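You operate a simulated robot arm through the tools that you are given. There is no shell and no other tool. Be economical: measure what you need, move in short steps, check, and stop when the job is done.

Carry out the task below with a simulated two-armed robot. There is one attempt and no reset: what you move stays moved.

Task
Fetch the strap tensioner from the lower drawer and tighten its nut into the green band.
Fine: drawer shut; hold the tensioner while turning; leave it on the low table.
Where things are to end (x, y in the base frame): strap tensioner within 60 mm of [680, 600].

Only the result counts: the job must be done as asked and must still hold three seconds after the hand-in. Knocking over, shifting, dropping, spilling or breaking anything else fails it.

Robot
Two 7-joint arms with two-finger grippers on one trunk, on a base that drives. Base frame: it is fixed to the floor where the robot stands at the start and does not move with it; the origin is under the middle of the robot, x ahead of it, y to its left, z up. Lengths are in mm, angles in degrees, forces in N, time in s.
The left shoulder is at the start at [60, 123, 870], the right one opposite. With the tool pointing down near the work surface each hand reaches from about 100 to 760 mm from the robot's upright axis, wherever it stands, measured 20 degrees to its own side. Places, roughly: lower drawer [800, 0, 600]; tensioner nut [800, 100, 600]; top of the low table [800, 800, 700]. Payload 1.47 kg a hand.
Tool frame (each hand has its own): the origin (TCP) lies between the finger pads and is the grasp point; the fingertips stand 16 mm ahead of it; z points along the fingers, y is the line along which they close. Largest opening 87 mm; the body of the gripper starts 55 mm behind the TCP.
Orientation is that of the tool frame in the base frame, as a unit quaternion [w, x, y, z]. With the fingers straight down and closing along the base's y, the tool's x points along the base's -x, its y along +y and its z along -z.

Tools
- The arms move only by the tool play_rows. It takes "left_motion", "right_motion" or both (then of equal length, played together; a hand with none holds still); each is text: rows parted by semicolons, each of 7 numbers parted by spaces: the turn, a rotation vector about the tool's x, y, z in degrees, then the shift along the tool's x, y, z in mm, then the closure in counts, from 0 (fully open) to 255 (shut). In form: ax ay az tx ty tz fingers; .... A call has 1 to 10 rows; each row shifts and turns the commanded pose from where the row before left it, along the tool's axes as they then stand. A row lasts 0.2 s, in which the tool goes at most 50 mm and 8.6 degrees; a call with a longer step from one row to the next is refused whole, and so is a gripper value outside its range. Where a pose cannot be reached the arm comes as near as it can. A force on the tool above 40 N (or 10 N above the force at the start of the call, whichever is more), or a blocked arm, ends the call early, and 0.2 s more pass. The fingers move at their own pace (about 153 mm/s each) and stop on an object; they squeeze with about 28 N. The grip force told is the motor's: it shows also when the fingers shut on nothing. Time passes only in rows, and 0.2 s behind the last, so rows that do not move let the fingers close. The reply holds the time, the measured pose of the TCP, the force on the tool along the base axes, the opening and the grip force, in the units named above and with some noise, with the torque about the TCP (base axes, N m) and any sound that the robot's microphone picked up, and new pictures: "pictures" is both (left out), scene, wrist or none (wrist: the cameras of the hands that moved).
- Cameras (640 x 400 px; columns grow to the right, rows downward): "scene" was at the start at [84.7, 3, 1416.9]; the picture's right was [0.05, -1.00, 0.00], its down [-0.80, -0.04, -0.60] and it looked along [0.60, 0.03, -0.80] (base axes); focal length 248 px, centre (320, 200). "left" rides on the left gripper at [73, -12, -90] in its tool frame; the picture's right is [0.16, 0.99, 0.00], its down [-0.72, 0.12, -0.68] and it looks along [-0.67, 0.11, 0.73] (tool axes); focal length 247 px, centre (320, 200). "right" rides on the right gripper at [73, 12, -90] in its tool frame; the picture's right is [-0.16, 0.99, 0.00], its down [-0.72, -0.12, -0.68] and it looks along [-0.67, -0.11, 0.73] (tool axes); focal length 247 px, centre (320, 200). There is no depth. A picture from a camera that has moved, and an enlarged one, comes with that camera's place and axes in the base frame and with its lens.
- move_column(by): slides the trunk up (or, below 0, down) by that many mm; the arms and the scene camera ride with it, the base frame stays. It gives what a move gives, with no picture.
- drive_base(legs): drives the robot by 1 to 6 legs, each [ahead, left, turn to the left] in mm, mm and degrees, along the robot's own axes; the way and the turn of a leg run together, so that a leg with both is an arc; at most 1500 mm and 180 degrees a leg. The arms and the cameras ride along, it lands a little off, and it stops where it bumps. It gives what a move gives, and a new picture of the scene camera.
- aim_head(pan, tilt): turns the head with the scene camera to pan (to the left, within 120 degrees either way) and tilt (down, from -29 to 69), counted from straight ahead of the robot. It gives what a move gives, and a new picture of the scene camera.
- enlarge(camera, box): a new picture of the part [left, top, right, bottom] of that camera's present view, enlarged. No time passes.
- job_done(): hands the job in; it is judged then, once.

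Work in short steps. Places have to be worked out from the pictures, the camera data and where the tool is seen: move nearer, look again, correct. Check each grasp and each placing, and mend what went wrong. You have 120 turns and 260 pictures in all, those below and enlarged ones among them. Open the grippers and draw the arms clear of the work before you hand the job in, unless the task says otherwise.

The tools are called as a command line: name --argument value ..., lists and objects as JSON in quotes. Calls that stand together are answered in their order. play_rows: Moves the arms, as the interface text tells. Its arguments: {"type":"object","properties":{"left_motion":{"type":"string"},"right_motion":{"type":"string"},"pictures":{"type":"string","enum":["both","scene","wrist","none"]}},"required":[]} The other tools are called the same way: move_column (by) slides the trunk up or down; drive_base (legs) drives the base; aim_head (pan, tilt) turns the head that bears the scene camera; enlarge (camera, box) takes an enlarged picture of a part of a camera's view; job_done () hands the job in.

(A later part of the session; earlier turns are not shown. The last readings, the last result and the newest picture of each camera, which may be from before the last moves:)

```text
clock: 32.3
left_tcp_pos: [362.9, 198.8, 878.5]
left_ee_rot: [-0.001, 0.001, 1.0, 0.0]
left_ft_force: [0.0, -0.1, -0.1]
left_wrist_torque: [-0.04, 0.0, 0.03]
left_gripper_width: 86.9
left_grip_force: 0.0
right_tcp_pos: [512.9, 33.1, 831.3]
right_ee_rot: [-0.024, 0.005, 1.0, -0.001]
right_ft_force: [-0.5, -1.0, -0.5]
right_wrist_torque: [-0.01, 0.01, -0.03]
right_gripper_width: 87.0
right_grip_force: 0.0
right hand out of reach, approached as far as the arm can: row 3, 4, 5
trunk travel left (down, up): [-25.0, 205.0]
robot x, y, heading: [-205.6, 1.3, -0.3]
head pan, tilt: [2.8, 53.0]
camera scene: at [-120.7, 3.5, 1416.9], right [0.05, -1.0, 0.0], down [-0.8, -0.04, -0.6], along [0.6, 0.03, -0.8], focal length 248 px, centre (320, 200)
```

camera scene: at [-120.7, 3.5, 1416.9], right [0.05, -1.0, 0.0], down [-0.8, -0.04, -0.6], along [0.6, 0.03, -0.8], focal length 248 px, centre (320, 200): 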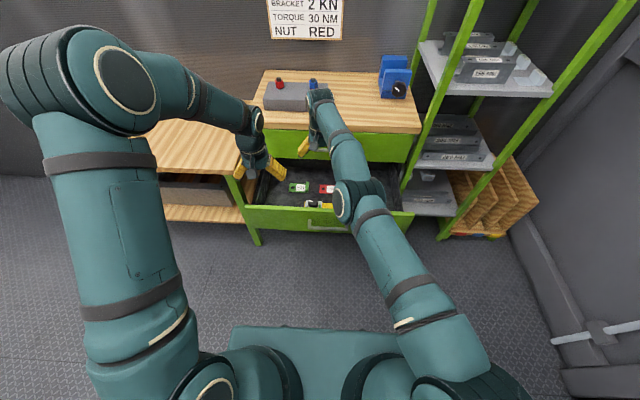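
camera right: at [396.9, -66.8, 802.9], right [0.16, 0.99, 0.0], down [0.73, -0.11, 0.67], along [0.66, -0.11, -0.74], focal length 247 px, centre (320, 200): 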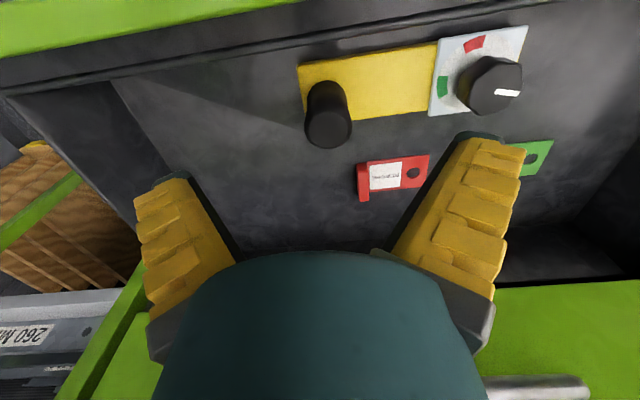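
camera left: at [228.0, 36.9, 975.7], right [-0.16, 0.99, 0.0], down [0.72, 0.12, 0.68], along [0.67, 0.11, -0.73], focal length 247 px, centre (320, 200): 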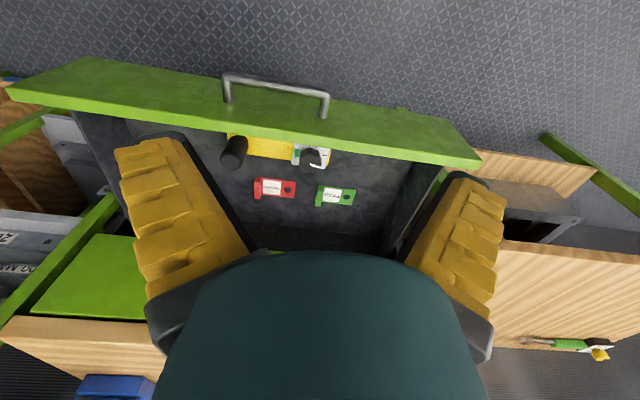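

Still straight. I try a tilt of the tool (fingers towards ahead) to break the singular pose.

play_rows --right_motion "0 -8 0 0 0 0 0;0 -8 0 0 0 0 0;0 -8 0 0 0 0 0;0 -8 0 0 0 0 0;0 -8 0 0 0 0 0" --pictures "scene"

```text
clock: 33.5
left_tcp_pos: [362.3, 199.3, 879.2]
left_ee_rot: [0.0, 0.001, 1.0, 0.0]
left_ft_force: [0.0, -0.4, -0.7]
left_wrist_torque: [-0.01, 0.03, 0.0]
left_gripper_width: 86.9
left_grip_force: 0.1
right_tcp_pos: [625.1, 71.3, 827.8]
right_ee_rot: [0.32, 0.003, 0.947, -0.003]
right_ft_force: [-0.2, 0.5, -0.3]
right_wrist_torque: [0.02, -0.03, -0.02]
right_gripper_width: 87.1
right_grip_force: 0.1
right hand out of reach, approached as far as the arm can: row 1, 2, 3, 4, 5
trunk travel left (down, up): [-25.0, 205.0]
robot x, y, heading: [-203.7, -0.3, -0.4]
head pan, tilt: [2.8, 53.0]
camera scene: at [-120.4, 3.1, 1416.9], right [0.05, -1.0, 0.0], down [-0.8, -0.04, -0.6], along [0.6, 0.03, -0.8], focal length 248 px, centre (320, 200)
```

scene: 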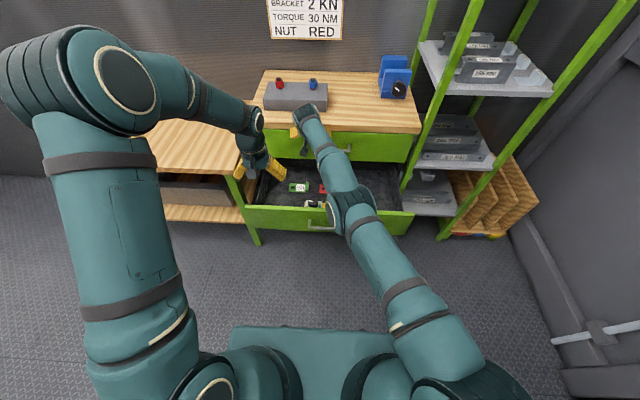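

I tilt the other way (fingers back toward the robot), which draws the fingertip inward while the arm stays straight.

play_rows --right_motion "0 8 0 0 0 0 0;0 8 0 0 0 0 0;0 8 0 0 0 0 0;0 8 0 0 0 0 0;0 8 0 0 0 0 0;0 8 0 10 0 -10 0;0 8 0 10 0 -10 0;0 8 0 10 0 -10 0;0 8 0 10 0 -10 0;0 8 0 10 0 -10 0" --pictures "scene"

```text
clock: 35.7
left_tcp_pos: [363.3, 197.0, 879.1]
left_ee_rot: [0.0, 0.0, 1.0, 0.0]
left_ft_force: [-0.8, -0.5, -0.8]
left_wrist_torque: [-0.04, 0.03, -0.01]
left_gripper_width: 87.0
left_grip_force: 0.0
right_tcp_pos: [433.0, 12.8, 874.7]
right_ee_rot: [-0.264, 0.005, 0.965, 0.0]
right_ft_force: [-0.4, 0.5, 0.9]
right_wrist_torque: [-0.02, 0.01, 0.02]
right_gripper_width: 86.7
right_grip_force: 0.0
right hand out of reach, approached as far as the arm can: row 1, 2, 3, 4, 5, 6, 7, 8, 9, 10
trunk travel left (down, up): [-25.0, 205.0]
robot x, y, heading: [-206.2, 1.6, 0.0]
head pan, tilt: [2.8, 53.0]
camera scene: at [-120.8, 3.2, 1416.9], right [0.05, -1.0, 0.0], down [-0.8, -0.04, -0.6], along [0.6, 0.03, -0.8], focal length 248 px, centre (320, 200)
```

scene: 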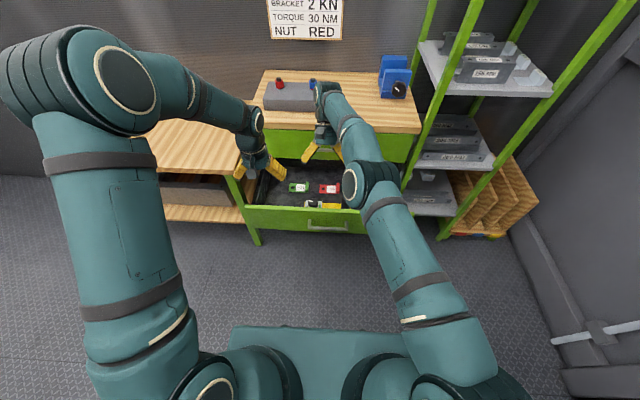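

Now I tilt back with the TCP commanded to stay, demanding the wrist to come in and up.

play_rows --right_motion "0 -8 0 0 0 0 0;0 -8 0 0 0 0 0;0 -8 0 0 0 0 0;0 -6.6 0 0 0 0 0" --pictures "none"

```text
clock: 36.7
left_tcp_pos: [362.9, 198.8, 878.8]
left_ee_rot: [-0.001, 0.0, 1.0, 0.0]
left_ft_force: [-0.2, 0.1, 0.0]
left_wrist_torque: [-0.02, -0.04, -0.01]
left_gripper_width: 87.0
left_grip_force: 0.0
right_tcp_pos: [432.3, 13.4, 874.5]
right_ee_rot: [0.001, 0.004, 1.0, -0.002]
right_ft_force: [-0.5, 0.8, 0.0]
right_wrist_torque: [0.03, -0.01, 0.05]
right_gripper_width: 86.9
right_grip_force: 0.1
trunk travel left (down, up): [-25.0, 205.0]
robot x, y, heading: [-206.5, 1.5, -0.0]
head pan, tilt: [2.8, 53.0]
```

It is free again, pointing straight down at [432, 13, 875]. I draw it in a bit to check, then drive the base ahead.

play_rows --right_motion "0 0 0 40 -20 0 0;0 0 0 40 -30 0 0;0 0 0 30 -30 0 0" --pictures "none"

```text
clock: 37.5
left_tcp_pos: [364.3, 198.9, 879.4]
left_ee_rot: [0.001, 0.001, 1.0, 0.001]
left_ft_force: [0.4, -0.4, 0.5]
left_wrist_torque: [0.01, -0.01, -0.04]
left_gripper_width: 87.0
left_grip_force: 0.1
right_tcp_pos: [323.2, -64.9, 870.7]
right_ee_rot: [-0.001, 0.005, 1.0, -0.001]
right_ft_force: [-0.2, -1.1, 0.2]
right_wrist_torque: [0.02, -0.05, 0.0]
right_gripper_width: 87.2
right_grip_force: 0.1
trunk travel left (down, up): [-25.0, 205.0]
robot x, y, heading: [-204.8, 2.1, -0.0]
head pan, tilt: [2.8, 53.0]
```

drive_base --legs '[[120, 0, 0]]'

```text
clock: 38.8
left_tcp_pos: [482.2, 196.0, 878.8]
left_ee_rot: [0.0, 0.001, 1.0, 0.0]
left_ft_force: [0.4, 0.5, -1.2]
left_wrist_torque: [-0.01, 0.02, 0.01]
left_gripper_width: 87.4
left_grip_force: 0.1
right_tcp_pos: [441.0, -65.2, 870.4]
right_ee_rot: [0.0, 0.004, 1.0, -0.002]
right_ft_force: [1.5, -0.2, -0.3]
right_wrist_torque: [0.02, -0.01, -0.01]
right_gripper_width: 87.1
right_grip_force: 0.1
trunk travel left (down, up): [-25.0, 205.0]
robot x, y, heading: [-87.6, 0.0, -0.4]
head pan, tilt: [2.8, 53.0]
camera scene: at [-1.8, 2.6, 1416.8], right [0.04, -1.0, 0.0], down [-0.8, -0.04, -0.6], along [0.6, 0.03, -0.8], focal length 248 px, centre (320, 200)
```

scene: 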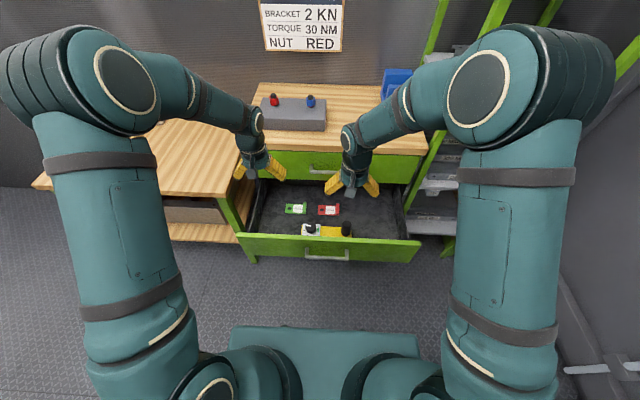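

The tensioner is well in reach now. I go down over the post to z≈690.

play_rows --right_motion "0 0 0 -20 -5 35 0;0 0 0 -19 -5 35 0;0 0 0 0 0 40 0;0 0 0 0 0 40 0;0 0 0 0 0 30 0" --pictures "both"

```text
clock: 40.0
left_tcp_pos: [480.7, 198.1, 878.8]
left_ee_rot: [0.0, 0.002, 1.0, 0.0]
left_ft_force: [-0.4, 0.2, 0.3]
left_wrist_torque: [0.01, 0.0, -0.02]
left_gripper_width: 87.1
left_grip_force: 0.0
right_tcp_pos: [475.2, -77.4, 689.8]
right_ee_rot: [-0.002, 0.005, 1.0, -0.002]
right_ft_force: [-0.6, 1.0, 1.0]
right_wrist_torque: [-0.01, 0.01, -0.01]
right_gripper_width: 87.0
right_grip_force: 0.1
trunk travel left (down, up): [-25.0, 205.0]
robot x, y, heading: [-88.4, 1.0, -0.1]
head pan, tilt: [2.8, 53.0]
camera scene: at [-2.9, 2.6, 1416.9], right [0.04, -1.0, 0.0], down [-0.8, -0.04, -0.6], along [0.6, 0.03, -0.8], focal length 248 px, centre (320, 200)
camera right: at [401.3, -65.1, 779.9], right [0.17, 0.99, 0.0], down [0.72, -0.12, 0.68], along [0.67, -0.12, -0.73], focal length 247 px, centre (320, 200)
```

scene: 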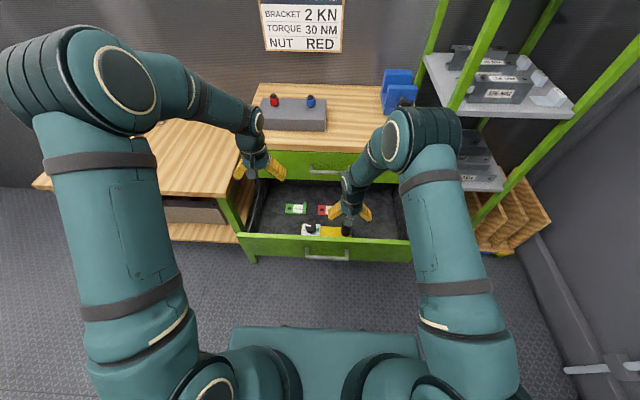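
right: 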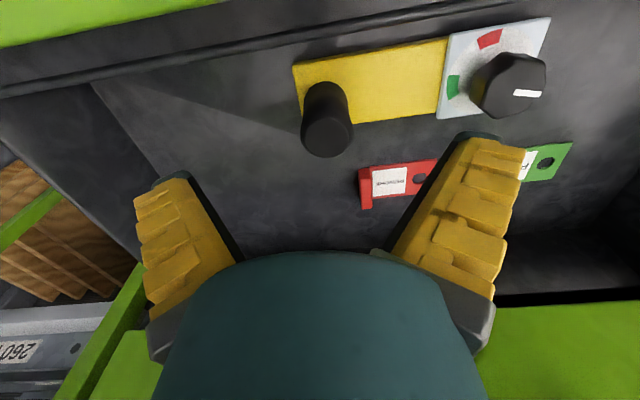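

The post top sits almost under the TCP (about 5 mm ahead, 4 mm left). I descend to grip height with a small correction.

play_rows --right_motion "0 0 0 -5 4 20 0;0 0 0 0 0 20 0;0 0 0 0 0 20 0;0 0 0 0 0 14 0" --pictures "both"

```text
clock: 41.0
left_tcp_pos: [480.2, 196.6, 879.1]
left_ee_rot: [0.0, 0.001, 1.0, 0.0]
left_ft_force: [-0.5, -0.6, -0.2]
left_wrist_torque: [-0.02, 0.02, 0.01]
left_gripper_width: 87.2
left_grip_force: 0.1
right_tcp_pos: [483.0, -71.9, 617.5]
right_ee_rot: [0.0, 0.004, 1.0, -0.002]
right_ft_force: [0.5, 0.1, 0.6]
right_wrist_torque: [-0.02, 0.01, 0.01]
right_gripper_width: 87.3
right_grip_force: 0.0
trunk travel left (down, up): [-25.0, 205.0]
robot x, y, heading: [-88.6, -1.6, -0.2]
head pan, tilt: [2.8, 53.0]
camera scene: at [-3.1, 2.5, 1416.9], right [0.04, -1.0, 0.0], down [-0.8, -0.04, -0.6], along [0.6, 0.03, -0.8], focal length 248 px, centre (320, 200)
camera right: at [408.8, -59.2, 708.6], right [0.17, 0.99, 0.0], down [0.72, -0.12, 0.68], along [0.67, -0.12, -0.73], focal length 247 px, centre (320, 200)
```

scene: 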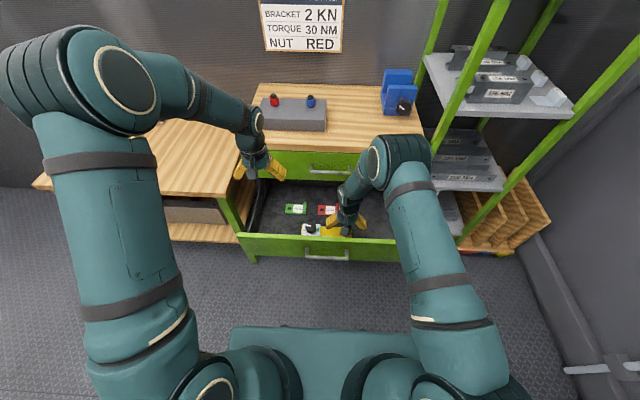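
right: 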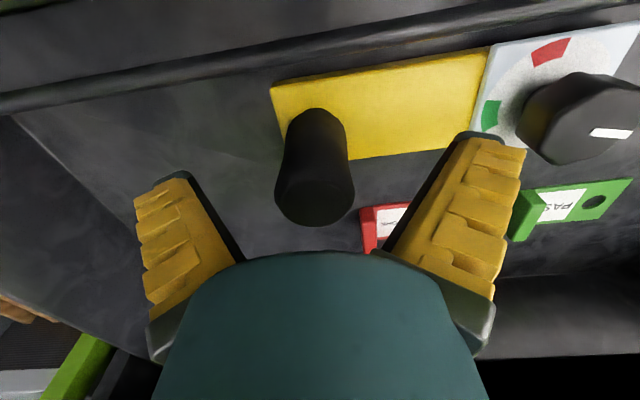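

The post stands between the fingers, its top near TCP level and its base ~70 mm lower. I go 20 mm lower and close.

play_rows --right_motion "0 0 0 2 -2 10 0;0 0 0 0 0 10 0;0 0 0 0 0 0 255;0 0 0 0 0 0 255;0 0 0 0 0 0 255;0 0 0 0 0 0 255" --pictures "wrist"

```text
clock: 42.4
left_tcp_pos: [480.6, 198.7, 878.7]
left_ee_rot: [0.001, 0.002, 1.0, 0.001]
left_ft_force: [-0.3, 0.2, 0.5]
left_wrist_torque: [-0.05, -0.01, 0.0]
left_gripper_width: 86.8
left_grip_force: 0.0
right_tcp_pos: [479.7, -74.6, 597.9]
right_ee_rot: [0.0, 0.006, 1.0, -0.002]
right_ft_force: [1.7, -2.1, 5.0]
right_wrist_torque: [-0.04, -0.39, -0.03]
right_gripper_width: 32.9
right_grip_force: 27.8
trunk travel left (down, up): [-25.0, 205.0]
robot x, y, heading: [-87.4, -2.8, -0.3]
head pan, tilt: [2.8, 53.0]
camera right: at [406.3, -62.1, 688.8], right [0.17, 0.99, 0.0], down [0.72, -0.12, 0.68], along [0.67, -0.12, -0.73], focal length 247 px, centre (320, 200)
```

right: 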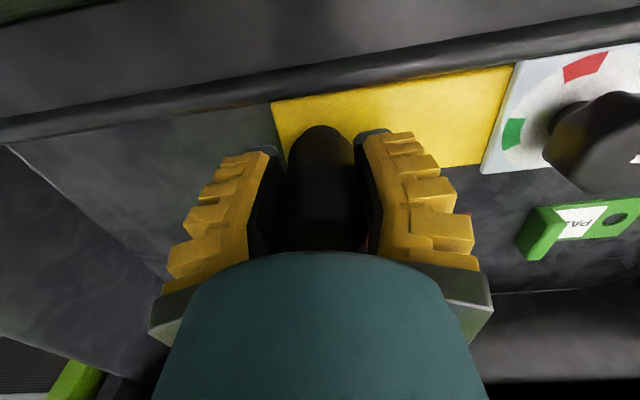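

The post is gripped (33 mm). I lift 20 mm and check.

play_rows --right_motion "0 0 0 0 0 -5 255;0 0 0 0 0 -7 255;0 0 0 0 0 -8 255" --pictures "wrist"

```text
clock: 43.2
left_tcp_pos: [480.4, 196.6, 878.4]
left_ee_rot: [0.001, 0.001, 1.0, 0.0]
left_ft_force: [0.4, 0.9, 0.3]
left_wrist_torque: [0.04, 0.0, 0.01]
left_gripper_width: 86.9
left_grip_force: 0.0
right_tcp_pos: [479.6, -75.7, 618.2]
right_ee_rot: [-0.001, 0.005, 1.0, -0.002]
right_ft_force: [0.7, 0.3, -4.4]
right_wrist_torque: [-0.31, 0.01, 0.01]
right_gripper_width: 30.9
right_grip_force: 27.7
trunk travel left (down, up): [-25.0, 205.0]
robot x, y, heading: [-88.9, 2.6, -0.3]
head pan, tilt: [2.8, 53.0]
camera right: at [406.3, -61.9, 709.0], right [0.17, 0.99, 0.0], down [0.72, -0.12, 0.68], along [0.67, -0.12, -0.73], focal length 247 px, centre (320, 200)
```

right: 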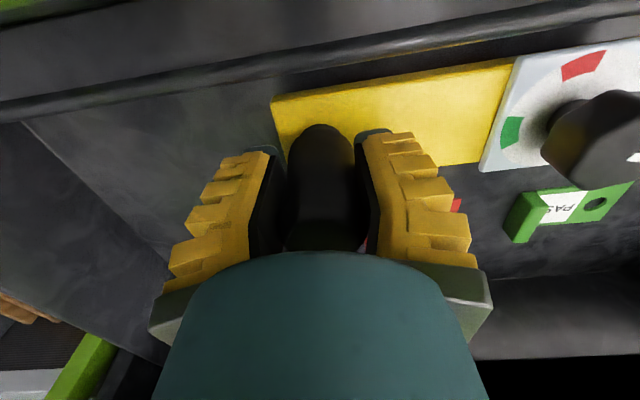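

It hangs level, about 4.4 N. I lift it clear of the drawer and draw it back toward the robot.

play_rows --right_motion "0 0 0 0 0 -25 255;0 0 0 0 0 -35 255;0 0 0 0 0 -40 255;0 0 0 0 0 -40 255;0 0 0 0 0 -40 255;0 0 0 0 0 -30 255;0 0 0 30 -10 0 255;0 0 0 35 -15 0 255;0 0 0 35 -20 0 255;0 0 0 25 -10 0 255" --pictures "both"

```text
clock: 45.4
left_tcp_pos: [481.6, 196.8, 879.5]
left_ee_rot: [0.0, 0.001, 1.0, 0.0]
left_ft_force: [0.2, -0.5, 0.9]
left_wrist_torque: [0.05, -0.03, -0.01]
left_gripper_width: 86.7
left_grip_force: 0.1
right_tcp_pos: [355.9, -125.1, 829.4]
right_ee_rot: [-0.001, 0.004, 1.0, -0.003]
right_ft_force: [-0.1, -0.7, -5.1]
right_wrist_torque: [-0.28, -0.01, 0.0]
right_gripper_width: 30.9
right_grip_force: 27.4
trunk travel left (down, up): [-25.0, 205.0]
robot x, y, heading: [-89.3, -0.1, -0.4]
head pan, tilt: [2.8, 53.0]
camera scene: at [-3.3, 2.4, 1416.9], right [0.04, -1.0, 0.0], down [-0.8, -0.04, -0.6], along [0.6, 0.03, -0.8], focal length 248 px, centre (320, 200)
camera right: at [280.8, -111.5, 920.4], right [0.17, 0.99, 0.0], down [0.72, -0.12, 0.68], along [0.67, -0.12, -0.73], focal length 247 px, centre (320, 200)
```

scene: 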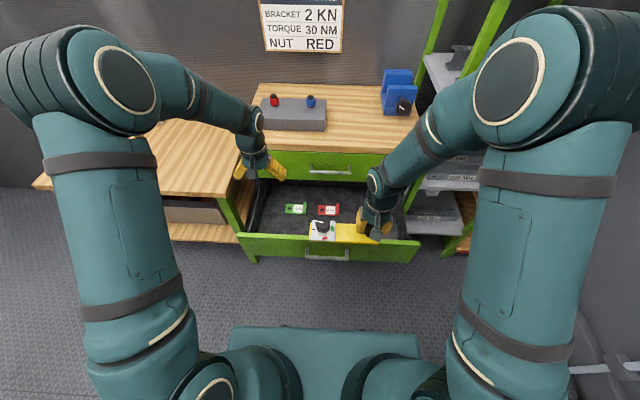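
right: 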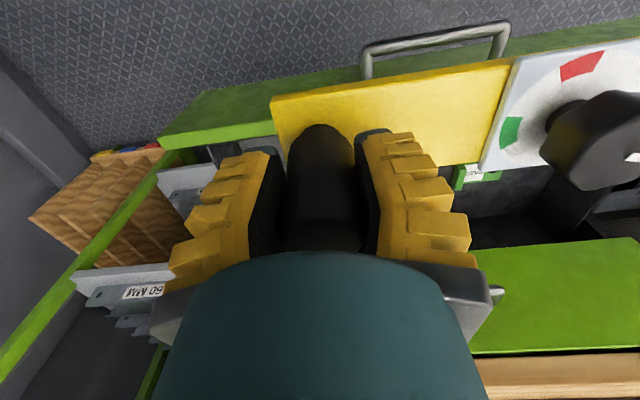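

I back the base up 110 mm, then tilt the closed left hand to point ahead to push the drawer.

drive_base --legs '[[-110, 0, 0]]'

play_rows --left_motion "0 -8.2 0 0 0 0 255;0 -8.2 0 0 0 0 255;0 -8.2 0 0 0 0 255;0 -8.2 0 0 0 0 255;0 -8.2 0 0 0 0 255;0 -8.2 0 0 0 0 255;0 -8.2 0 0 0 0 255;0 -8.2 0 0 0 0 255;0 -8.2 0 0 0 0 255;0 -8.2 0 0 0 0 255" --pictures "scene"

```text
clock: 46.5
left_tcp_pos: [373.0, 197.5, 879.5]
left_ee_rot: [0.001, 0.002, 1.0, 0.0]
left_ft_force: [-0.6, -0.2, -0.1]
left_wrist_torque: [0.0, -0.03, -0.01]
left_gripper_width: 86.8
left_grip_force: 0.1
right_tcp_pos: [247.2, -124.6, 829.1]
right_ee_rot: [0.0, 0.005, 1.0, -0.002]
right_ft_force: [-0.3, 0.3, -5.1]
right_wrist_torque: [-0.25, -0.03, 0.01]
right_gripper_width: 31.0
right_grip_force: 28.2
trunk travel left (down, up): [-25.0, 205.0]
robot x, y, heading: [-192.1, 5.1, -0.3]
head pan, tilt: [2.8, 53.0]
camera scene: at [-112.0, 2.9, 1417.0], right [0.04, -1.0, 0.0], down [-0.8, -0.03, -0.6], along [0.6, 0.03, -0.8], focal length 248 px, centre (320, 200)
```

scene: 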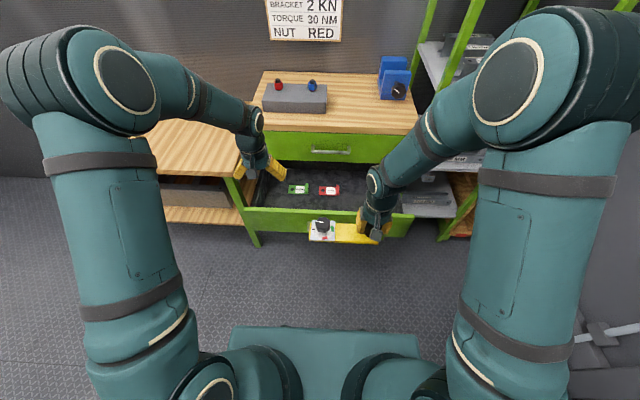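

```text
clock: 48.8
left_tcp_pos: [373.6, 198.2, 878.6]
left_ee_rot: [0.656, 0.002, 0.754, 0.0]
left_ft_force: [-0.2, 0.3, -1.1]
left_wrist_torque: [-0.01, 0.0, -0.02]
left_gripper_width: 0.0
left_grip_force: 28.1
right_tcp_pos: [247.5, -123.5, 830.0]
right_ee_rot: [-0.001, 0.005, 1.0, -0.001]
right_ft_force: [-0.5, 0.1, -4.9]
right_wrist_torque: [-0.27, 0.05, -0.03]
right_gripper_width: 30.9
right_grip_force: 27.8
trunk travel left (down, up): [-25.0, 205.0]
robot x, y, heading: [-197.3, 0.1, -0.3]
head pan, tilt: [2.8, 53.0]
camera scene: at [-110.1, 3.1, 1416.8], right [0.04, -1.0, 0.0], down [-0.8, -0.03, -0.6], along [0.6, 0.03, -0.8], focal length 248 px, centre (320, 200)
```

scene: 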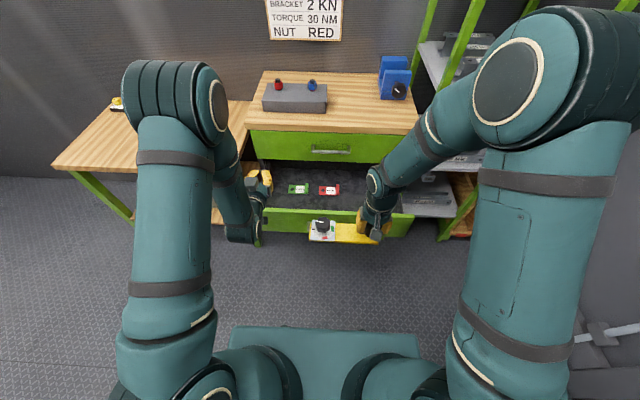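

The left hand is 82° tilted. I bring it back and down in front of the drawer panel, beside the handle.

play_rows --left_motion "0 0 0 0 0 -35 255;0 -8 0 0 0 0 255;0 0 0 40 -10 0 255;0 0 0 43 -12 0 255;0 0 0 43 -12 0 255;0 0 0 43 -12 0 255;0 0 0 43 -12 0 255;0 0 0 43 -10 0 255" --pictures "both"

```text
clock: 50.5
left_tcp_pos: [338.5, 129.5, 629.8]
left_ee_rot: [0.707, 0.001, 0.707, -0.001]
left_ft_force: [0.1, 0.3, 0.3]
left_wrist_torque: [0.0, 0.03, -0.02]
left_gripper_width: 0.1
left_grip_force: 27.7
right_tcp_pos: [248.3, -123.5, 828.4]
right_ee_rot: [-0.001, 0.006, 1.0, -0.002]
right_ft_force: [-0.7, 0.1, -4.1]
right_wrist_torque: [-0.27, 0.02, -0.01]
right_gripper_width: 30.9
right_grip_force: 27.9
trunk travel left (down, up): [-25.0, 205.0]
robot x, y, heading: [-196.1, 3.8, -0.3]
head pan, tilt: [2.8, 53.0]
camera scene: at [-110.3, 2.9, 1416.9], right [0.04, -1.0, 0.0], down [-0.8, -0.03, -0.6], along [0.6, 0.03, -0.8], focal length 248 px, centre (320, 200)
camera left: at [248.8, 118.2, 557.7], right [0.0, 0.99, -0.16], down [-0.68, 0.12, 0.72], along [0.73, 0.11, 0.67], focal length 247 px, centre (320, 200)
```

scene: 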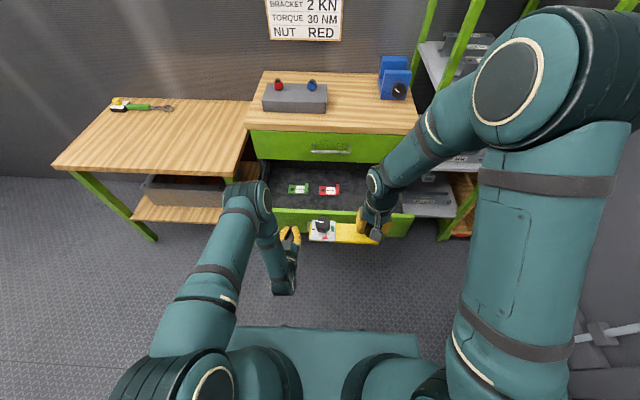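
left: 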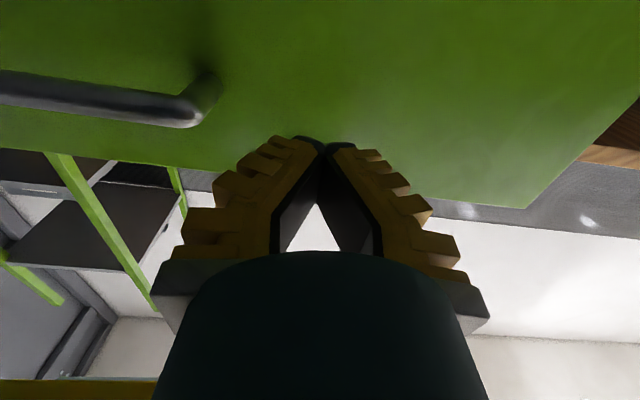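

The fist is right in front of the panel beside the handle. I push by driving the base ahead 190 mm.

drive_base --legs '[[190, 0, 0]]'

```text
clock: 52.1
left_tcp_pos: [530.1, 129.0, 629.5]
left_ee_rot: [0.707, 0.001, 0.708, -0.001]
left_ft_force: [0.3, -0.2, -0.1]
left_wrist_torque: [-0.01, -0.02, 0.02]
left_gripper_width: 0.0
left_grip_force: 27.8
right_tcp_pos: [439.5, -124.4, 827.7]
right_ee_rot: [-0.001, 0.006, 1.0, -0.002]
right_ft_force: [0.2, 0.2, -3.9]
right_wrist_torque: [-0.31, 0.06, 0.0]
right_gripper_width: 30.6
right_grip_force: 27.9
trunk travel left (down, up): [-25.0, 205.0]
robot x, y, heading: [0.7, 3.5, -0.3]
head pan, tilt: [2.8, 53.0]
camera scene: at [82.0, 2.1, 1416.8], right [0.04, -1.0, 0.0], down [-0.8, -0.04, -0.6], along [0.6, 0.03, -0.8], focal length 248 px, centre (320, 200)
```

scene: 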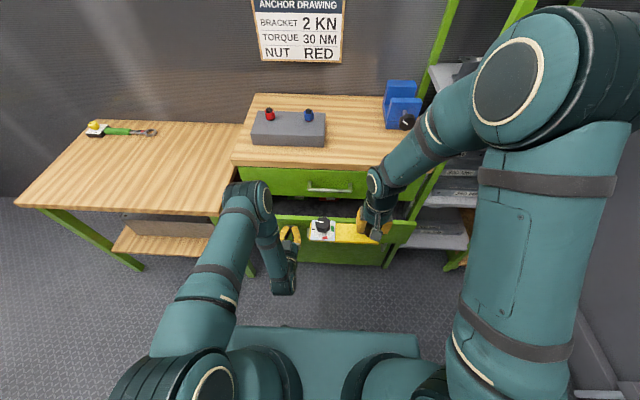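

Force is low and the drawer is moving in. I push on with the arm in short steps.

play_rows --left_motion "0 0 0 0 0 25 255;0 0 0 0 0 25 255;0 0 0 0 0 20 255;0 0 0 0 0 15 255" --pictures "both"

```text
clock: 53.1
left_tcp_pos: [615.0, 128.3, 630.4]
left_ee_rot: [0.707, 0.002, 0.707, 0.0]
left_ft_force: [-0.2, 0.1, -0.3]
left_wrist_torque: [-0.01, 0.0, 0.01]
left_gripper_width: 0.0
left_grip_force: 28.3
right_tcp_pos: [438.2, -124.3, 829.8]
right_ee_rot: [0.0, 0.005, 1.0, -0.002]
right_ft_force: [-0.9, 0.3, -5.7]
right_wrist_torque: [-0.29, 0.02, 0.0]
right_gripper_width: 30.9
right_grip_force: 28.2
trunk travel left (down, up): [-25.0, 205.0]
robot x, y, heading: [-1.7, 2.5, -0.2]
head pan, tilt: [2.8, 53.0]
camera scene: at [81.2, 2.1, 1416.9], right [0.04, -1.0, 0.0], down [-0.8, -0.04, -0.6], along [0.6, 0.03, -0.8], focal length 248 px, centre (320, 200)
camera left: at [525.5, 116.5, 558.9], right [0.0, 0.99, -0.16], down [-0.68, 0.12, 0.72], along [0.73, 0.1, 0.67], focal length 247 px, centre (320, 200)
```

scene: 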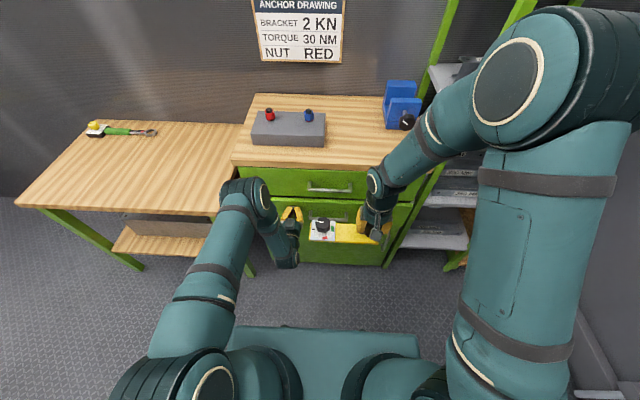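
left: 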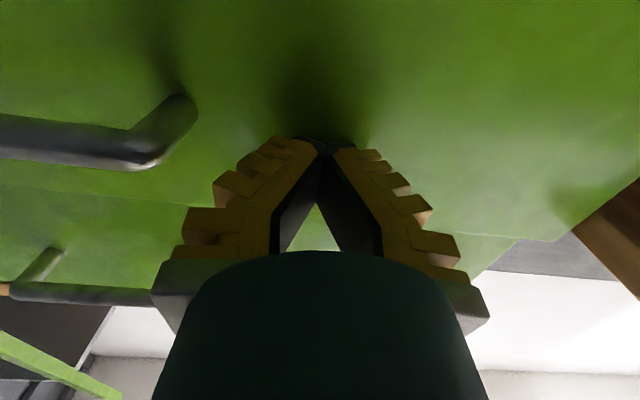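

Nearly shut; I push on in small steps until a firm stop.

play_rows --left_motion "0 0 0 0 0 8 255;0 0 0 0 0 8 255;0 0 0 0 0 8 255;0 0 0 0 0 8 255;0 0 0 0 0 8 255" --pictures "wrist"

```text
clock: 54.0
left_tcp_pos: [636.9, 129.2, 626.9]
left_ee_rot: [0.704, 0.002, 0.71, -0.002]
left_ft_force: [-18.7, 0.3, 6.8]
left_wrist_torque: [-0.09, -0.26, -0.03]
left_gripper_width: 5.8
left_grip_force: 28.5
right_tcp_pos: [437.2, -123.7, 830.1]
right_ee_rot: [-0.001, 0.004, 1.0, -0.002]
right_ft_force: [0.7, 0.9, -4.7]
right_wrist_torque: [-0.28, 0.03, -0.01]
right_gripper_width: 30.5
right_grip_force: 27.8
trunk travel left (down, up): [-25.0, 205.0]
robot x, y, heading: [-7.0, -1.2, -0.2]
head pan, tilt: [2.8, 53.0]
stopped in row 4 (left hand): the force on the tool passed its limit at 49 N (the readings are from after the stop); the commanded pose is now the measured one
camera left: at [546.3, 117.3, 556.0], right [0.0, 0.99, -0.16], down [-0.67, 0.12, 0.73], along [0.74, 0.1, 0.67], focal length 247 px, centre (320, 200)
```

left: 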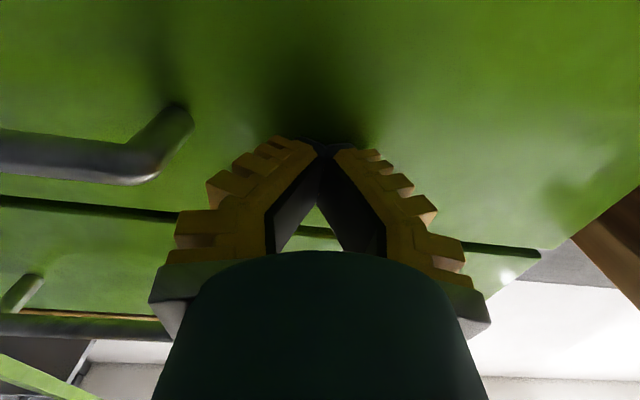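

The drawer hit its stop and is shut. I withdraw the left hand, raise it and turn it down again.

play_rows --left_motion "0 0 0 0 0 -30 200;0 0 0 0 0 -45 200;0 0 0 0 0 -45 200;0 0 0 -40 25 0 200;0 0 0 -40 25 0 200;0 0 0 -40 20 0 200;0 0 0 -45 0 0 200;0 0 0 -45 0 0 200" --pictures "none"

play_rows --left_motion "0 8.5 0 0 0 0 0;0 8.5 0 0 0 0 0;0 8.5 0 0 0 0 0;0 8.5 0 0 0 0 0;0 8.5 0 0 0 0 0;0 8.5 0 0 0 0 0;0 8.5 0 0 0 0 0;0 8.5 0 0 0 0 0;0 8.5 0 0 0 0 0;0 8.5 0 0 0 0 0" --pictures "scene"

```text
clock: 55.9
left_tcp_pos: [516.9, 202.9, 839.2]
left_ee_rot: [0.705, 0.002, 0.71, -0.002]
left_ft_force: [-0.3, -0.2, 1.1]
left_wrist_torque: [0.03, -0.04, -0.01]
left_gripper_width: 25.7
left_grip_force: 4.9
right_tcp_pos: [438.9, -122.7, 830.4]
right_ee_rot: [-0.001, 0.004, 1.0, -0.001]
right_ft_force: [0.0, 0.1, -4.3]
right_wrist_torque: [-0.32, 0.03, 0.01]
right_gripper_width: 30.6
right_grip_force: 27.9
trunk travel left (down, up): [-25.0, 205.0]
robot x, y, heading: [-3.4, 4.7, -0.4]
head pan, tilt: [2.8, 53.0]
```

```text
clock: 58.0
left_tcp_pos: [521.3, 200.3, 839.9]
left_ee_rot: [0.039, 0.001, 0.999, 0.0]
left_ft_force: [-0.1, 0.6, -0.6]
left_wrist_torque: [0.0, 0.0, 0.03]
left_gripper_width: 87.1
left_grip_force: 0.1
right_tcp_pos: [438.5, -124.5, 830.1]
right_ee_rot: [-0.002, 0.004, 1.0, -0.002]
right_ft_force: [0.2, -0.8, -4.9]
right_wrist_torque: [-0.27, 0.04, 0.01]
right_gripper_width: 30.6
right_grip_force: 27.5
trunk travel left (down, up): [-25.0, 205.0]
robot x, y, heading: [-3.7, -6.0, 0.1]
head pan, tilt: [2.8, 53.0]
camera scene: at [80.9, 2.2, 1416.8], right [0.04, -1.0, 0.0], down [-0.8, -0.04, -0.6], along [0.6, 0.03, -0.8], focal length 248 px, centre (320, 200)
```

scene: 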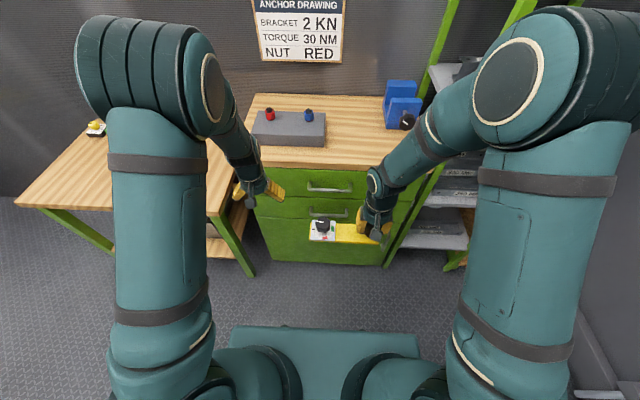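

The drawer is shut. I drive left 600 mm and then 140 mm ahead to face the low table.

drive_base --legs '[[0, 600, 0], [140, 0, 0]]'

play_rows --left_motion "0 4.5 0 0 0 0 0" --pictures "both"

```text
clock: 64.6
left_tcp_pos: [650.2, 798.5, 838.0]
left_ee_rot: [0.039, -0.011, 0.999, 0.001]
left_ft_force: [0.5, -0.2, -0.1]
left_wrist_torque: [-0.04, 0.0, 0.0]
left_gripper_width: 86.9
left_grip_force: 0.1
right_tcp_pos: [578.4, 472.0, 829.6]
right_ee_rot: [-0.002, -0.008, 1.0, -0.002]
right_ft_force: [0.9, -0.1, -4.5]
right_wrist_torque: [-0.31, 0.04, -0.03]
right_gripper_width: 30.4
right_grip_force: 28.0
trunk travel left (down, up): [-25.0, 205.0]
robot x, y, heading: [129.8, 583.5, 1.3]
head pan, tilt: [2.8, 53.0]
camera scene: at [216.1, 589.2, 1416.8], right [0.07, -1.0, 0.0], down [-0.8, -0.06, -0.6], along [0.6, 0.04, -0.8], focal length 248 px, centre (320, 200)
```

scene: 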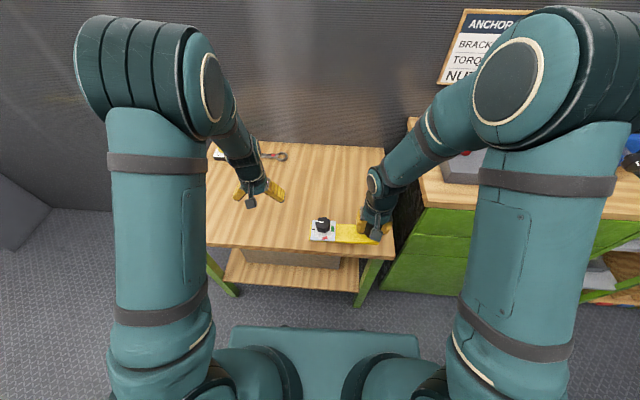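

```text
clock: 65.0
left_tcp_pos: [648.2, 798.0, 837.8]
left_ee_rot: [0.0, -0.012, 1.0, 0.0]
left_ft_force: [-0.2, 0.1, -0.2]
left_wrist_torque: [0.02, 0.01, 0.01]
left_gripper_width: 86.8
left_grip_force: 0.0
right_tcp_pos: [576.4, 471.9, 828.3]
right_ee_rot: [-0.002, -0.009, 1.0, -0.002]
right_ft_force: [0.0, 0.0, -4.3]
right_wrist_torque: [-0.25, 0.05, 0.01]
right_gripper_width: 30.6
right_grip_force: 28.0
trunk travel left (down, up): [-25.0, 205.0]
robot x, y, heading: [131.6, 581.4, 1.4]
head pan, tilt: [2.8, 53.0]
camera scene: at [215.5, 589.2, 1416.8], right [0.07, -1.0, 0.0], down [-0.8, -0.06, -0.6], along [0.6, 0.04, -0.8], focal length 248 px, centre (320, 200)
camera left: at [576.7, 784.9, 928.3], right [-0.18, 0.98, 0.0], down [0.72, 0.13, 0.68], along [0.67, 0.12, -0.73], focal length 247 px, centre (320, 200)
```

scene: 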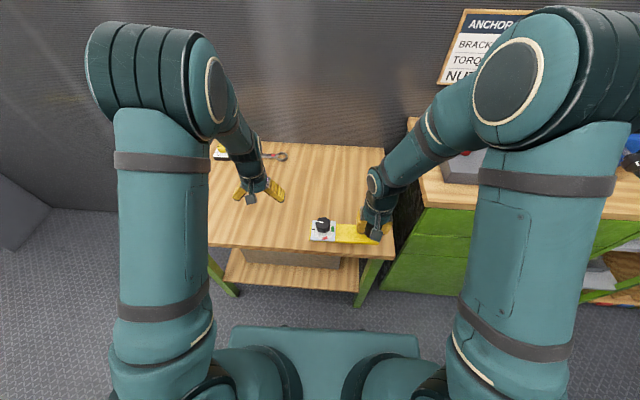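
left: 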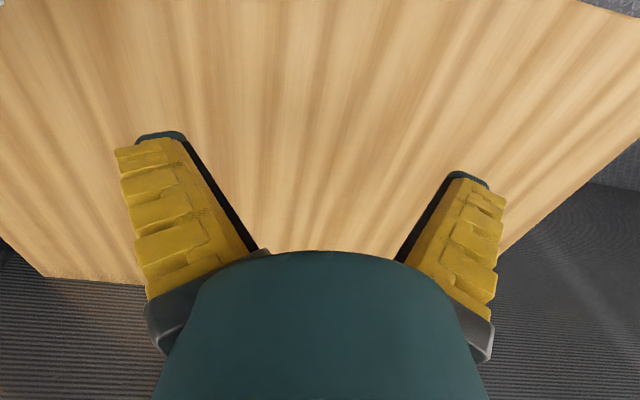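

I move the right hand over [680, 536] so that the body centre comes to [680, 600], then go down to z≈775.

play_rows --right_motion "0 0 0 -35 21 0 255;0 0 0 -35 21 0 255;0 0 0 -34 22 0 255;0 0 0 0 0 20 255;0 0 0 0 0 20 255;0 0 0 0 0 14 255" --pictures "both"

```text
clock: 66.4
left_tcp_pos: [648.0, 797.9, 837.9]
left_ee_rot: [0.0, -0.011, 1.0, -0.001]
left_ft_force: [0.1, 0.7, 0.2]
left_wrist_torque: [-0.03, 0.02, 0.01]
left_gripper_width: 87.0
left_grip_force: 0.1
right_tcp_pos: [678.7, 537.7, 774.3]
right_ee_rot: [-0.001, -0.009, 1.0, -0.002]
right_ft_force: [0.9, -0.8, -3.5]
right_wrist_torque: [-0.29, 0.03, -0.01]
right_gripper_width: 30.4
right_grip_force: 27.7
trunk travel left (down, up): [-25.0, 205.0]
robot x, y, heading: [130.7, 585.7, 1.1]
head pan, tilt: [2.8, 53.0]
camera scene: at [215.0, 589.2, 1416.9], right [0.07, -1.0, 0.0], down [-0.8, -0.06, -0.6], along [0.6, 0.04, -0.8], focal length 248 px, centre (320, 200)
camera right: at [604.8, 548.7, 865.7], right [0.14, 0.99, 0.0], down [0.73, -0.1, 0.68], along [0.67, -0.1, -0.73], focal length 247 px, centre (320, 200)
```

scene: 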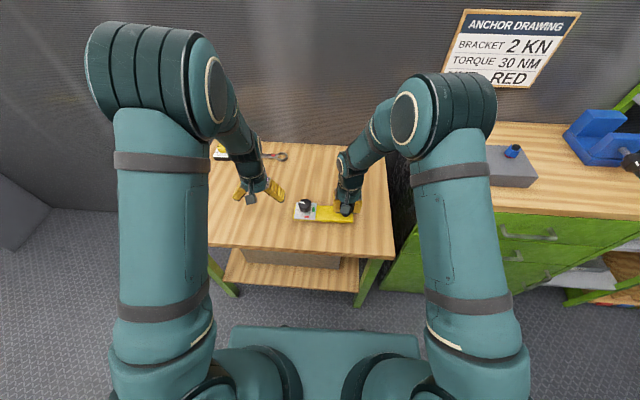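
right: 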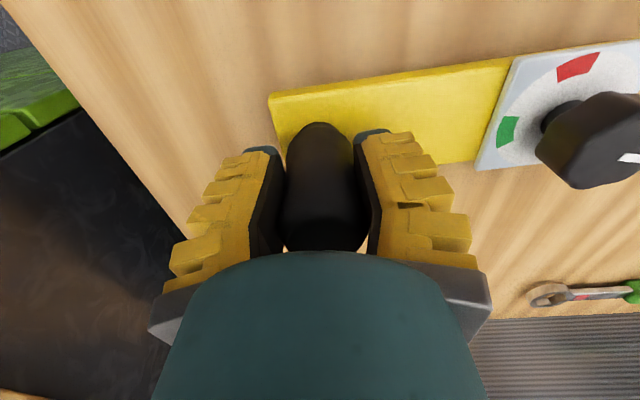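

Now I lower it in 4 mm steps until the table carries it.

play_rows --right_motion "0 0 0 0 0 4 255;0 0 0 0 0 4 255;0 0 0 0 0 4 255;0 0 0 0 0 4 255" --pictures "none"

```text
clock: 67.4
left_tcp_pos: [648.0, 799.0, 838.2]
left_ee_rot: [0.0, -0.011, 1.0, 0.001]
left_ft_force: [-0.7, 0.4, -0.7]
left_wrist_torque: [-0.02, -0.02, 0.03]
left_gripper_width: 87.0
left_grip_force: 0.1
right_tcp_pos: [679.2, 537.3, 759.5]
right_ee_rot: [-0.001, -0.008, 1.0, -0.002]
right_ft_force: [-1.0, -2.1, 1.7]
right_wrist_torque: [0.32, -0.18, -0.11]
right_gripper_width: 31.8
right_grip_force: 27.4
trunk travel left (down, up): [-25.0, 205.0]
robot x, y, heading: [131.5, 581.5, 1.5]
head pan, tilt: [2.8, 53.0]
```

The table now carries it, at about [679, 603]. I bring the left hand above the nut for a look.

play_rows --left_motion "0 0 0 -10 -43 0 0;0 0 0 -10 -43 0 0;0 0 0 -10 -43 0 0" --pictures "both"

enlarge --camera "left" --box '[220, 80, 420, 205]'

```text
clock: 68.2
left_tcp_pos: [680.0, 666.4, 841.2]
left_ee_rot: [0.001, -0.011, 1.0, 0.0]
left_ft_force: [-0.1, 1.0, -0.2]
left_wrist_torque: [0.01, -0.02, -0.02]
left_gripper_width: 87.0
left_grip_force: 0.2
right_tcp_pos: [679.3, 538.3, 759.4]
right_ee_rot: [0.0, -0.009, 1.0, -0.001]
right_ft_force: [1.6, 0.2, 3.0]
right_wrist_torque: [0.37, -0.3, 0.05]
right_gripper_width: 31.5
right_grip_force: 27.8
trunk travel left (down, up): [-25.0, 205.0]
robot x, y, heading: [131.3, 582.1, 1.4]
head pan, tilt: [2.8, 53.0]
camera scene: at [214.3, 589.1, 1417.0], right [0.07, -1.0, 0.0], down [-0.8, -0.06, -0.6], along [0.6, 0.04, -0.8], focal length 248 px, centre (320, 200)
camera left: at [608.4, 653.5, 931.1], right [-0.18, 0.98, 0.0], down [0.72, 0.13, 0.68], along [0.67, 0.12, -0.73], focal length 247 px, centre (320, 200)
```

scene: 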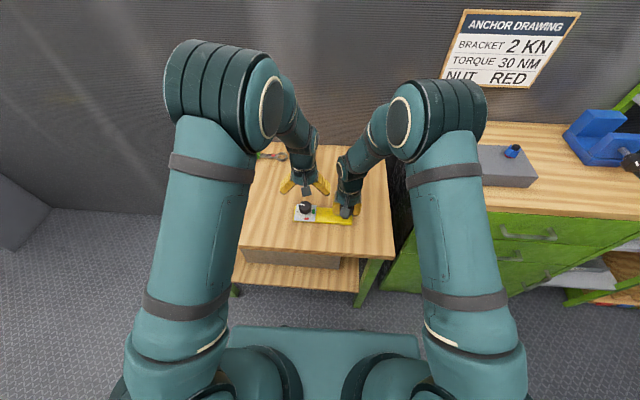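
left: 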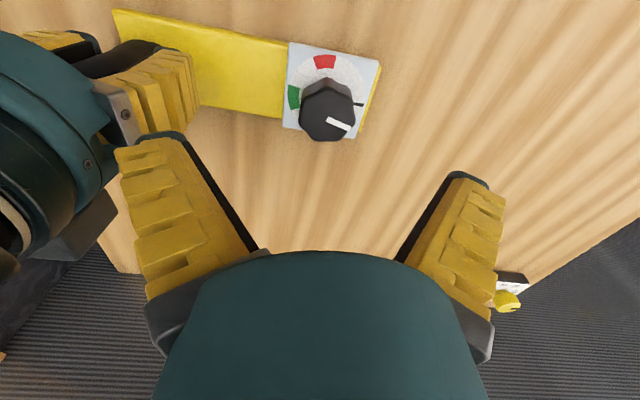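

```text
3.20 times, centred on (320, 142) of left
camera zoom: at [608.4, 653.5, 931.1], right [-0.18, 0.98, 0.0], down [0.72, 0.13, 0.68], along [0.67, 0.12, -0.73], focal length 790 px, centre (320, 384)
```

zoom: 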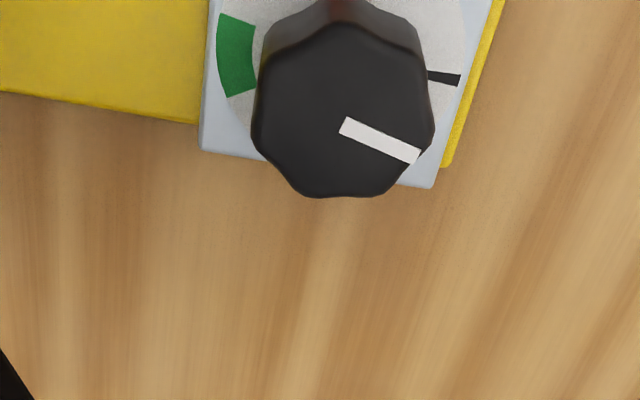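

The knob centre works out to about [681, 671], 41 mm across; pointer at ~13° and green centre at ~162° clockwise, so about 150° of turn is needed (red lies well past it at ~248°). I descend to just above the knob.

play_rows --left_motion "0 0 0 -1 5 20 0;0 0 0 0 0 25 0" --pictures "wrist"

```text
clock: 68.8
left_tcp_pos: [679.8, 672.4, 793.3]
left_ee_rot: [0.0, -0.011, 1.0, 0.0]
left_ft_force: [0.1, 0.6, -1.1]
left_wrist_torque: [0.02, 0.04, 0.03]
left_gripper_width: 86.9
left_grip_force: 0.1
right_tcp_pos: [678.9, 538.0, 759.9]
right_ee_rot: [0.0, -0.008, 1.0, -0.002]
right_ft_force: [1.5, 0.5, 4.0]
right_wrist_torque: [0.15, -0.32, -0.05]
right_gripper_width: 31.7
right_grip_force: 28.3
trunk travel left (down, up): [-25.0, 205.0]
robot x, y, heading: [134.0, 581.5, 1.5]
head pan, tilt: [2.8, 53.0]
camera left: at [608.2, 659.8, 884.0], right [-0.18, 0.98, 0.0], down [0.72, 0.13, 0.68], along [0.67, 0.12, -0.73], focal length 247 px, centre (320, 200)
```

left: 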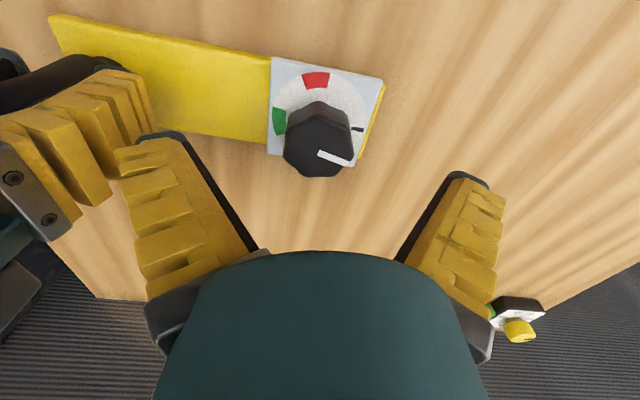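

Knob top is somewhere between z 742 and 758, x 680–690. I go 22 mm lower and look again to resolve it.

play_rows --left_motion "0 0 0 -3 1 22 0" --pictures "wrist"

enlarge --camera "left" --box '[220, 80, 420, 205]'

enlarge --camera "scene" --box '[260, 160, 380, 235]'

```text
clock: 69.2
left_tcp_pos: [684.2, 673.9, 772.1]
left_ee_rot: [0.002, -0.011, 1.0, 0.0]
left_ft_force: [0.3, 0.2, -0.1]
left_wrist_torque: [0.01, -0.02, 0.0]
left_gripper_width: 87.0
left_grip_force: 0.0
right_tcp_pos: [678.4, 538.0, 760.2]
right_ee_rot: [-0.001, -0.009, 1.0, -0.002]
right_ft_force: [0.4, 1.9, 4.2]
right_wrist_torque: [0.16, -0.24, -0.04]
right_gripper_width: 31.3
right_grip_force: 28.6
trunk travel left (down, up): [-25.0, 205.0]
robot x, y, heading: [129.1, 585.1, 1.1]
head pan, tilt: [2.8, 53.0]
camera left: at [611.8, 659.8, 862.8], right [-0.18, 0.98, 0.0], down [0.72, 0.13, 0.68], along [0.67, 0.12, -0.73], focal length 247 px, centre (320, 200)
```

left: 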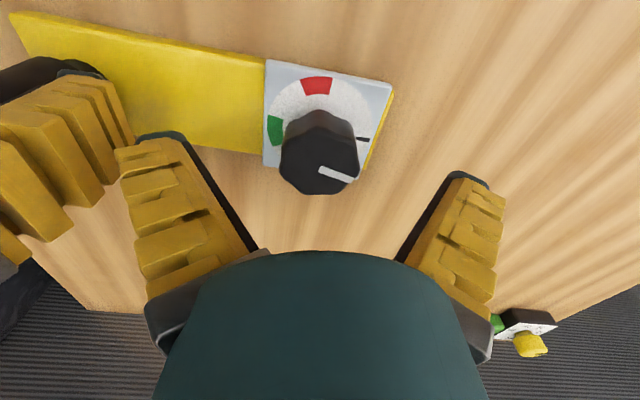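

```text
3.20 times, centred on (320, 142) of left
camera zoom: at [611.8, 659.8, 862.8], right [-0.18, 0.98, 0.0], down [0.72, 0.13, 0.68], along [0.67, 0.12, -0.73], focal length 790 px, centre (320, 384)
```

zoom: 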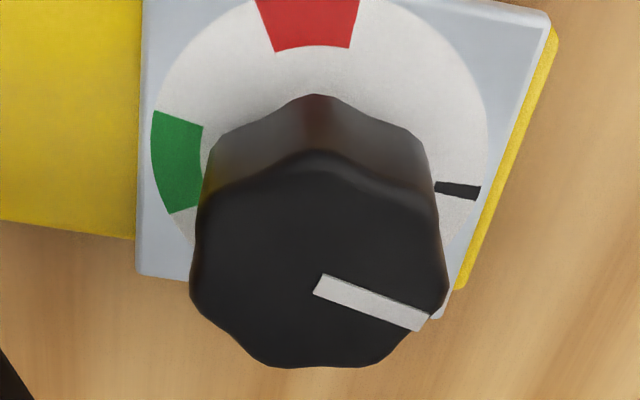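

```text
5.33 times, centred on (320, 198) of scene
camera zoom: at [214.1, 589.3, 1417.0], right [0.07, -1.0, 0.0], down [-0.8, -0.06, -0.6], along [0.6, 0.04, -0.8], focal length 1326 px, centre (320, 213)
```

zoom: 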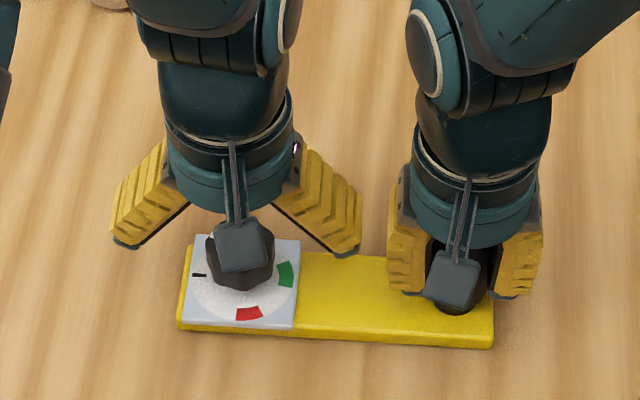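

Resolved: knob top centre ≈ [684, 673, 755], right under the TCP. I go down 24 mm and close on the knob.

play_rows --left_motion "0 0 0 0 -1 12 0;0 0 0 0 0 12 0;0 0 0 0 0 0 255;0 0 0 0 0 0 255;0 0 0 0 0 0 255" --pictures "wrist"

```text
clock: 70.4
left_tcp_pos: [683.8, 672.5, 747.7]
left_ee_rot: [0.0, -0.011, 1.0, 0.0]
left_ft_force: [-4.1, -2.7, 1.1]
left_wrist_torque: [-0.09, 0.11, -0.04]
left_gripper_width: 37.1
left_grip_force: 27.9
right_tcp_pos: [678.3, 537.8, 759.8]
right_ee_rot: [-0.002, -0.008, 1.0, -0.002]
right_ft_force: [0.6, 2.3, 2.5]
right_wrist_torque: [0.13, -0.22, -0.18]
right_gripper_width: 31.1
right_grip_force: 28.1
trunk travel left (down, up): [-25.0, 205.0]
robot x, y, heading: [128.6, 582.9, 0.8]
head pan, tilt: [2.8, 53.0]
camera left: at [612.4, 659.6, 838.6], right [-0.18, 0.98, 0.0], down [0.72, 0.13, 0.68], along [0.67, 0.12, -0.73], focal length 247 px, centre (320, 200)
```

left: 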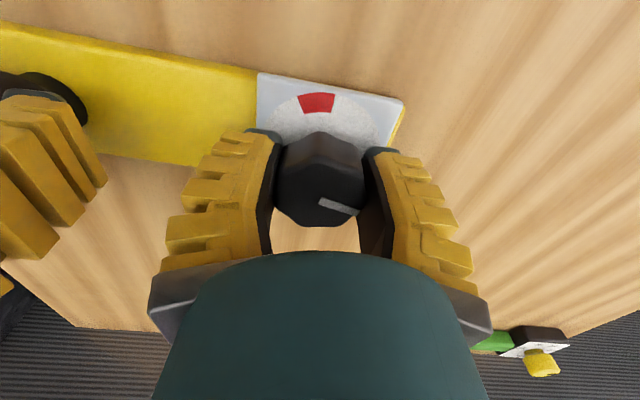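

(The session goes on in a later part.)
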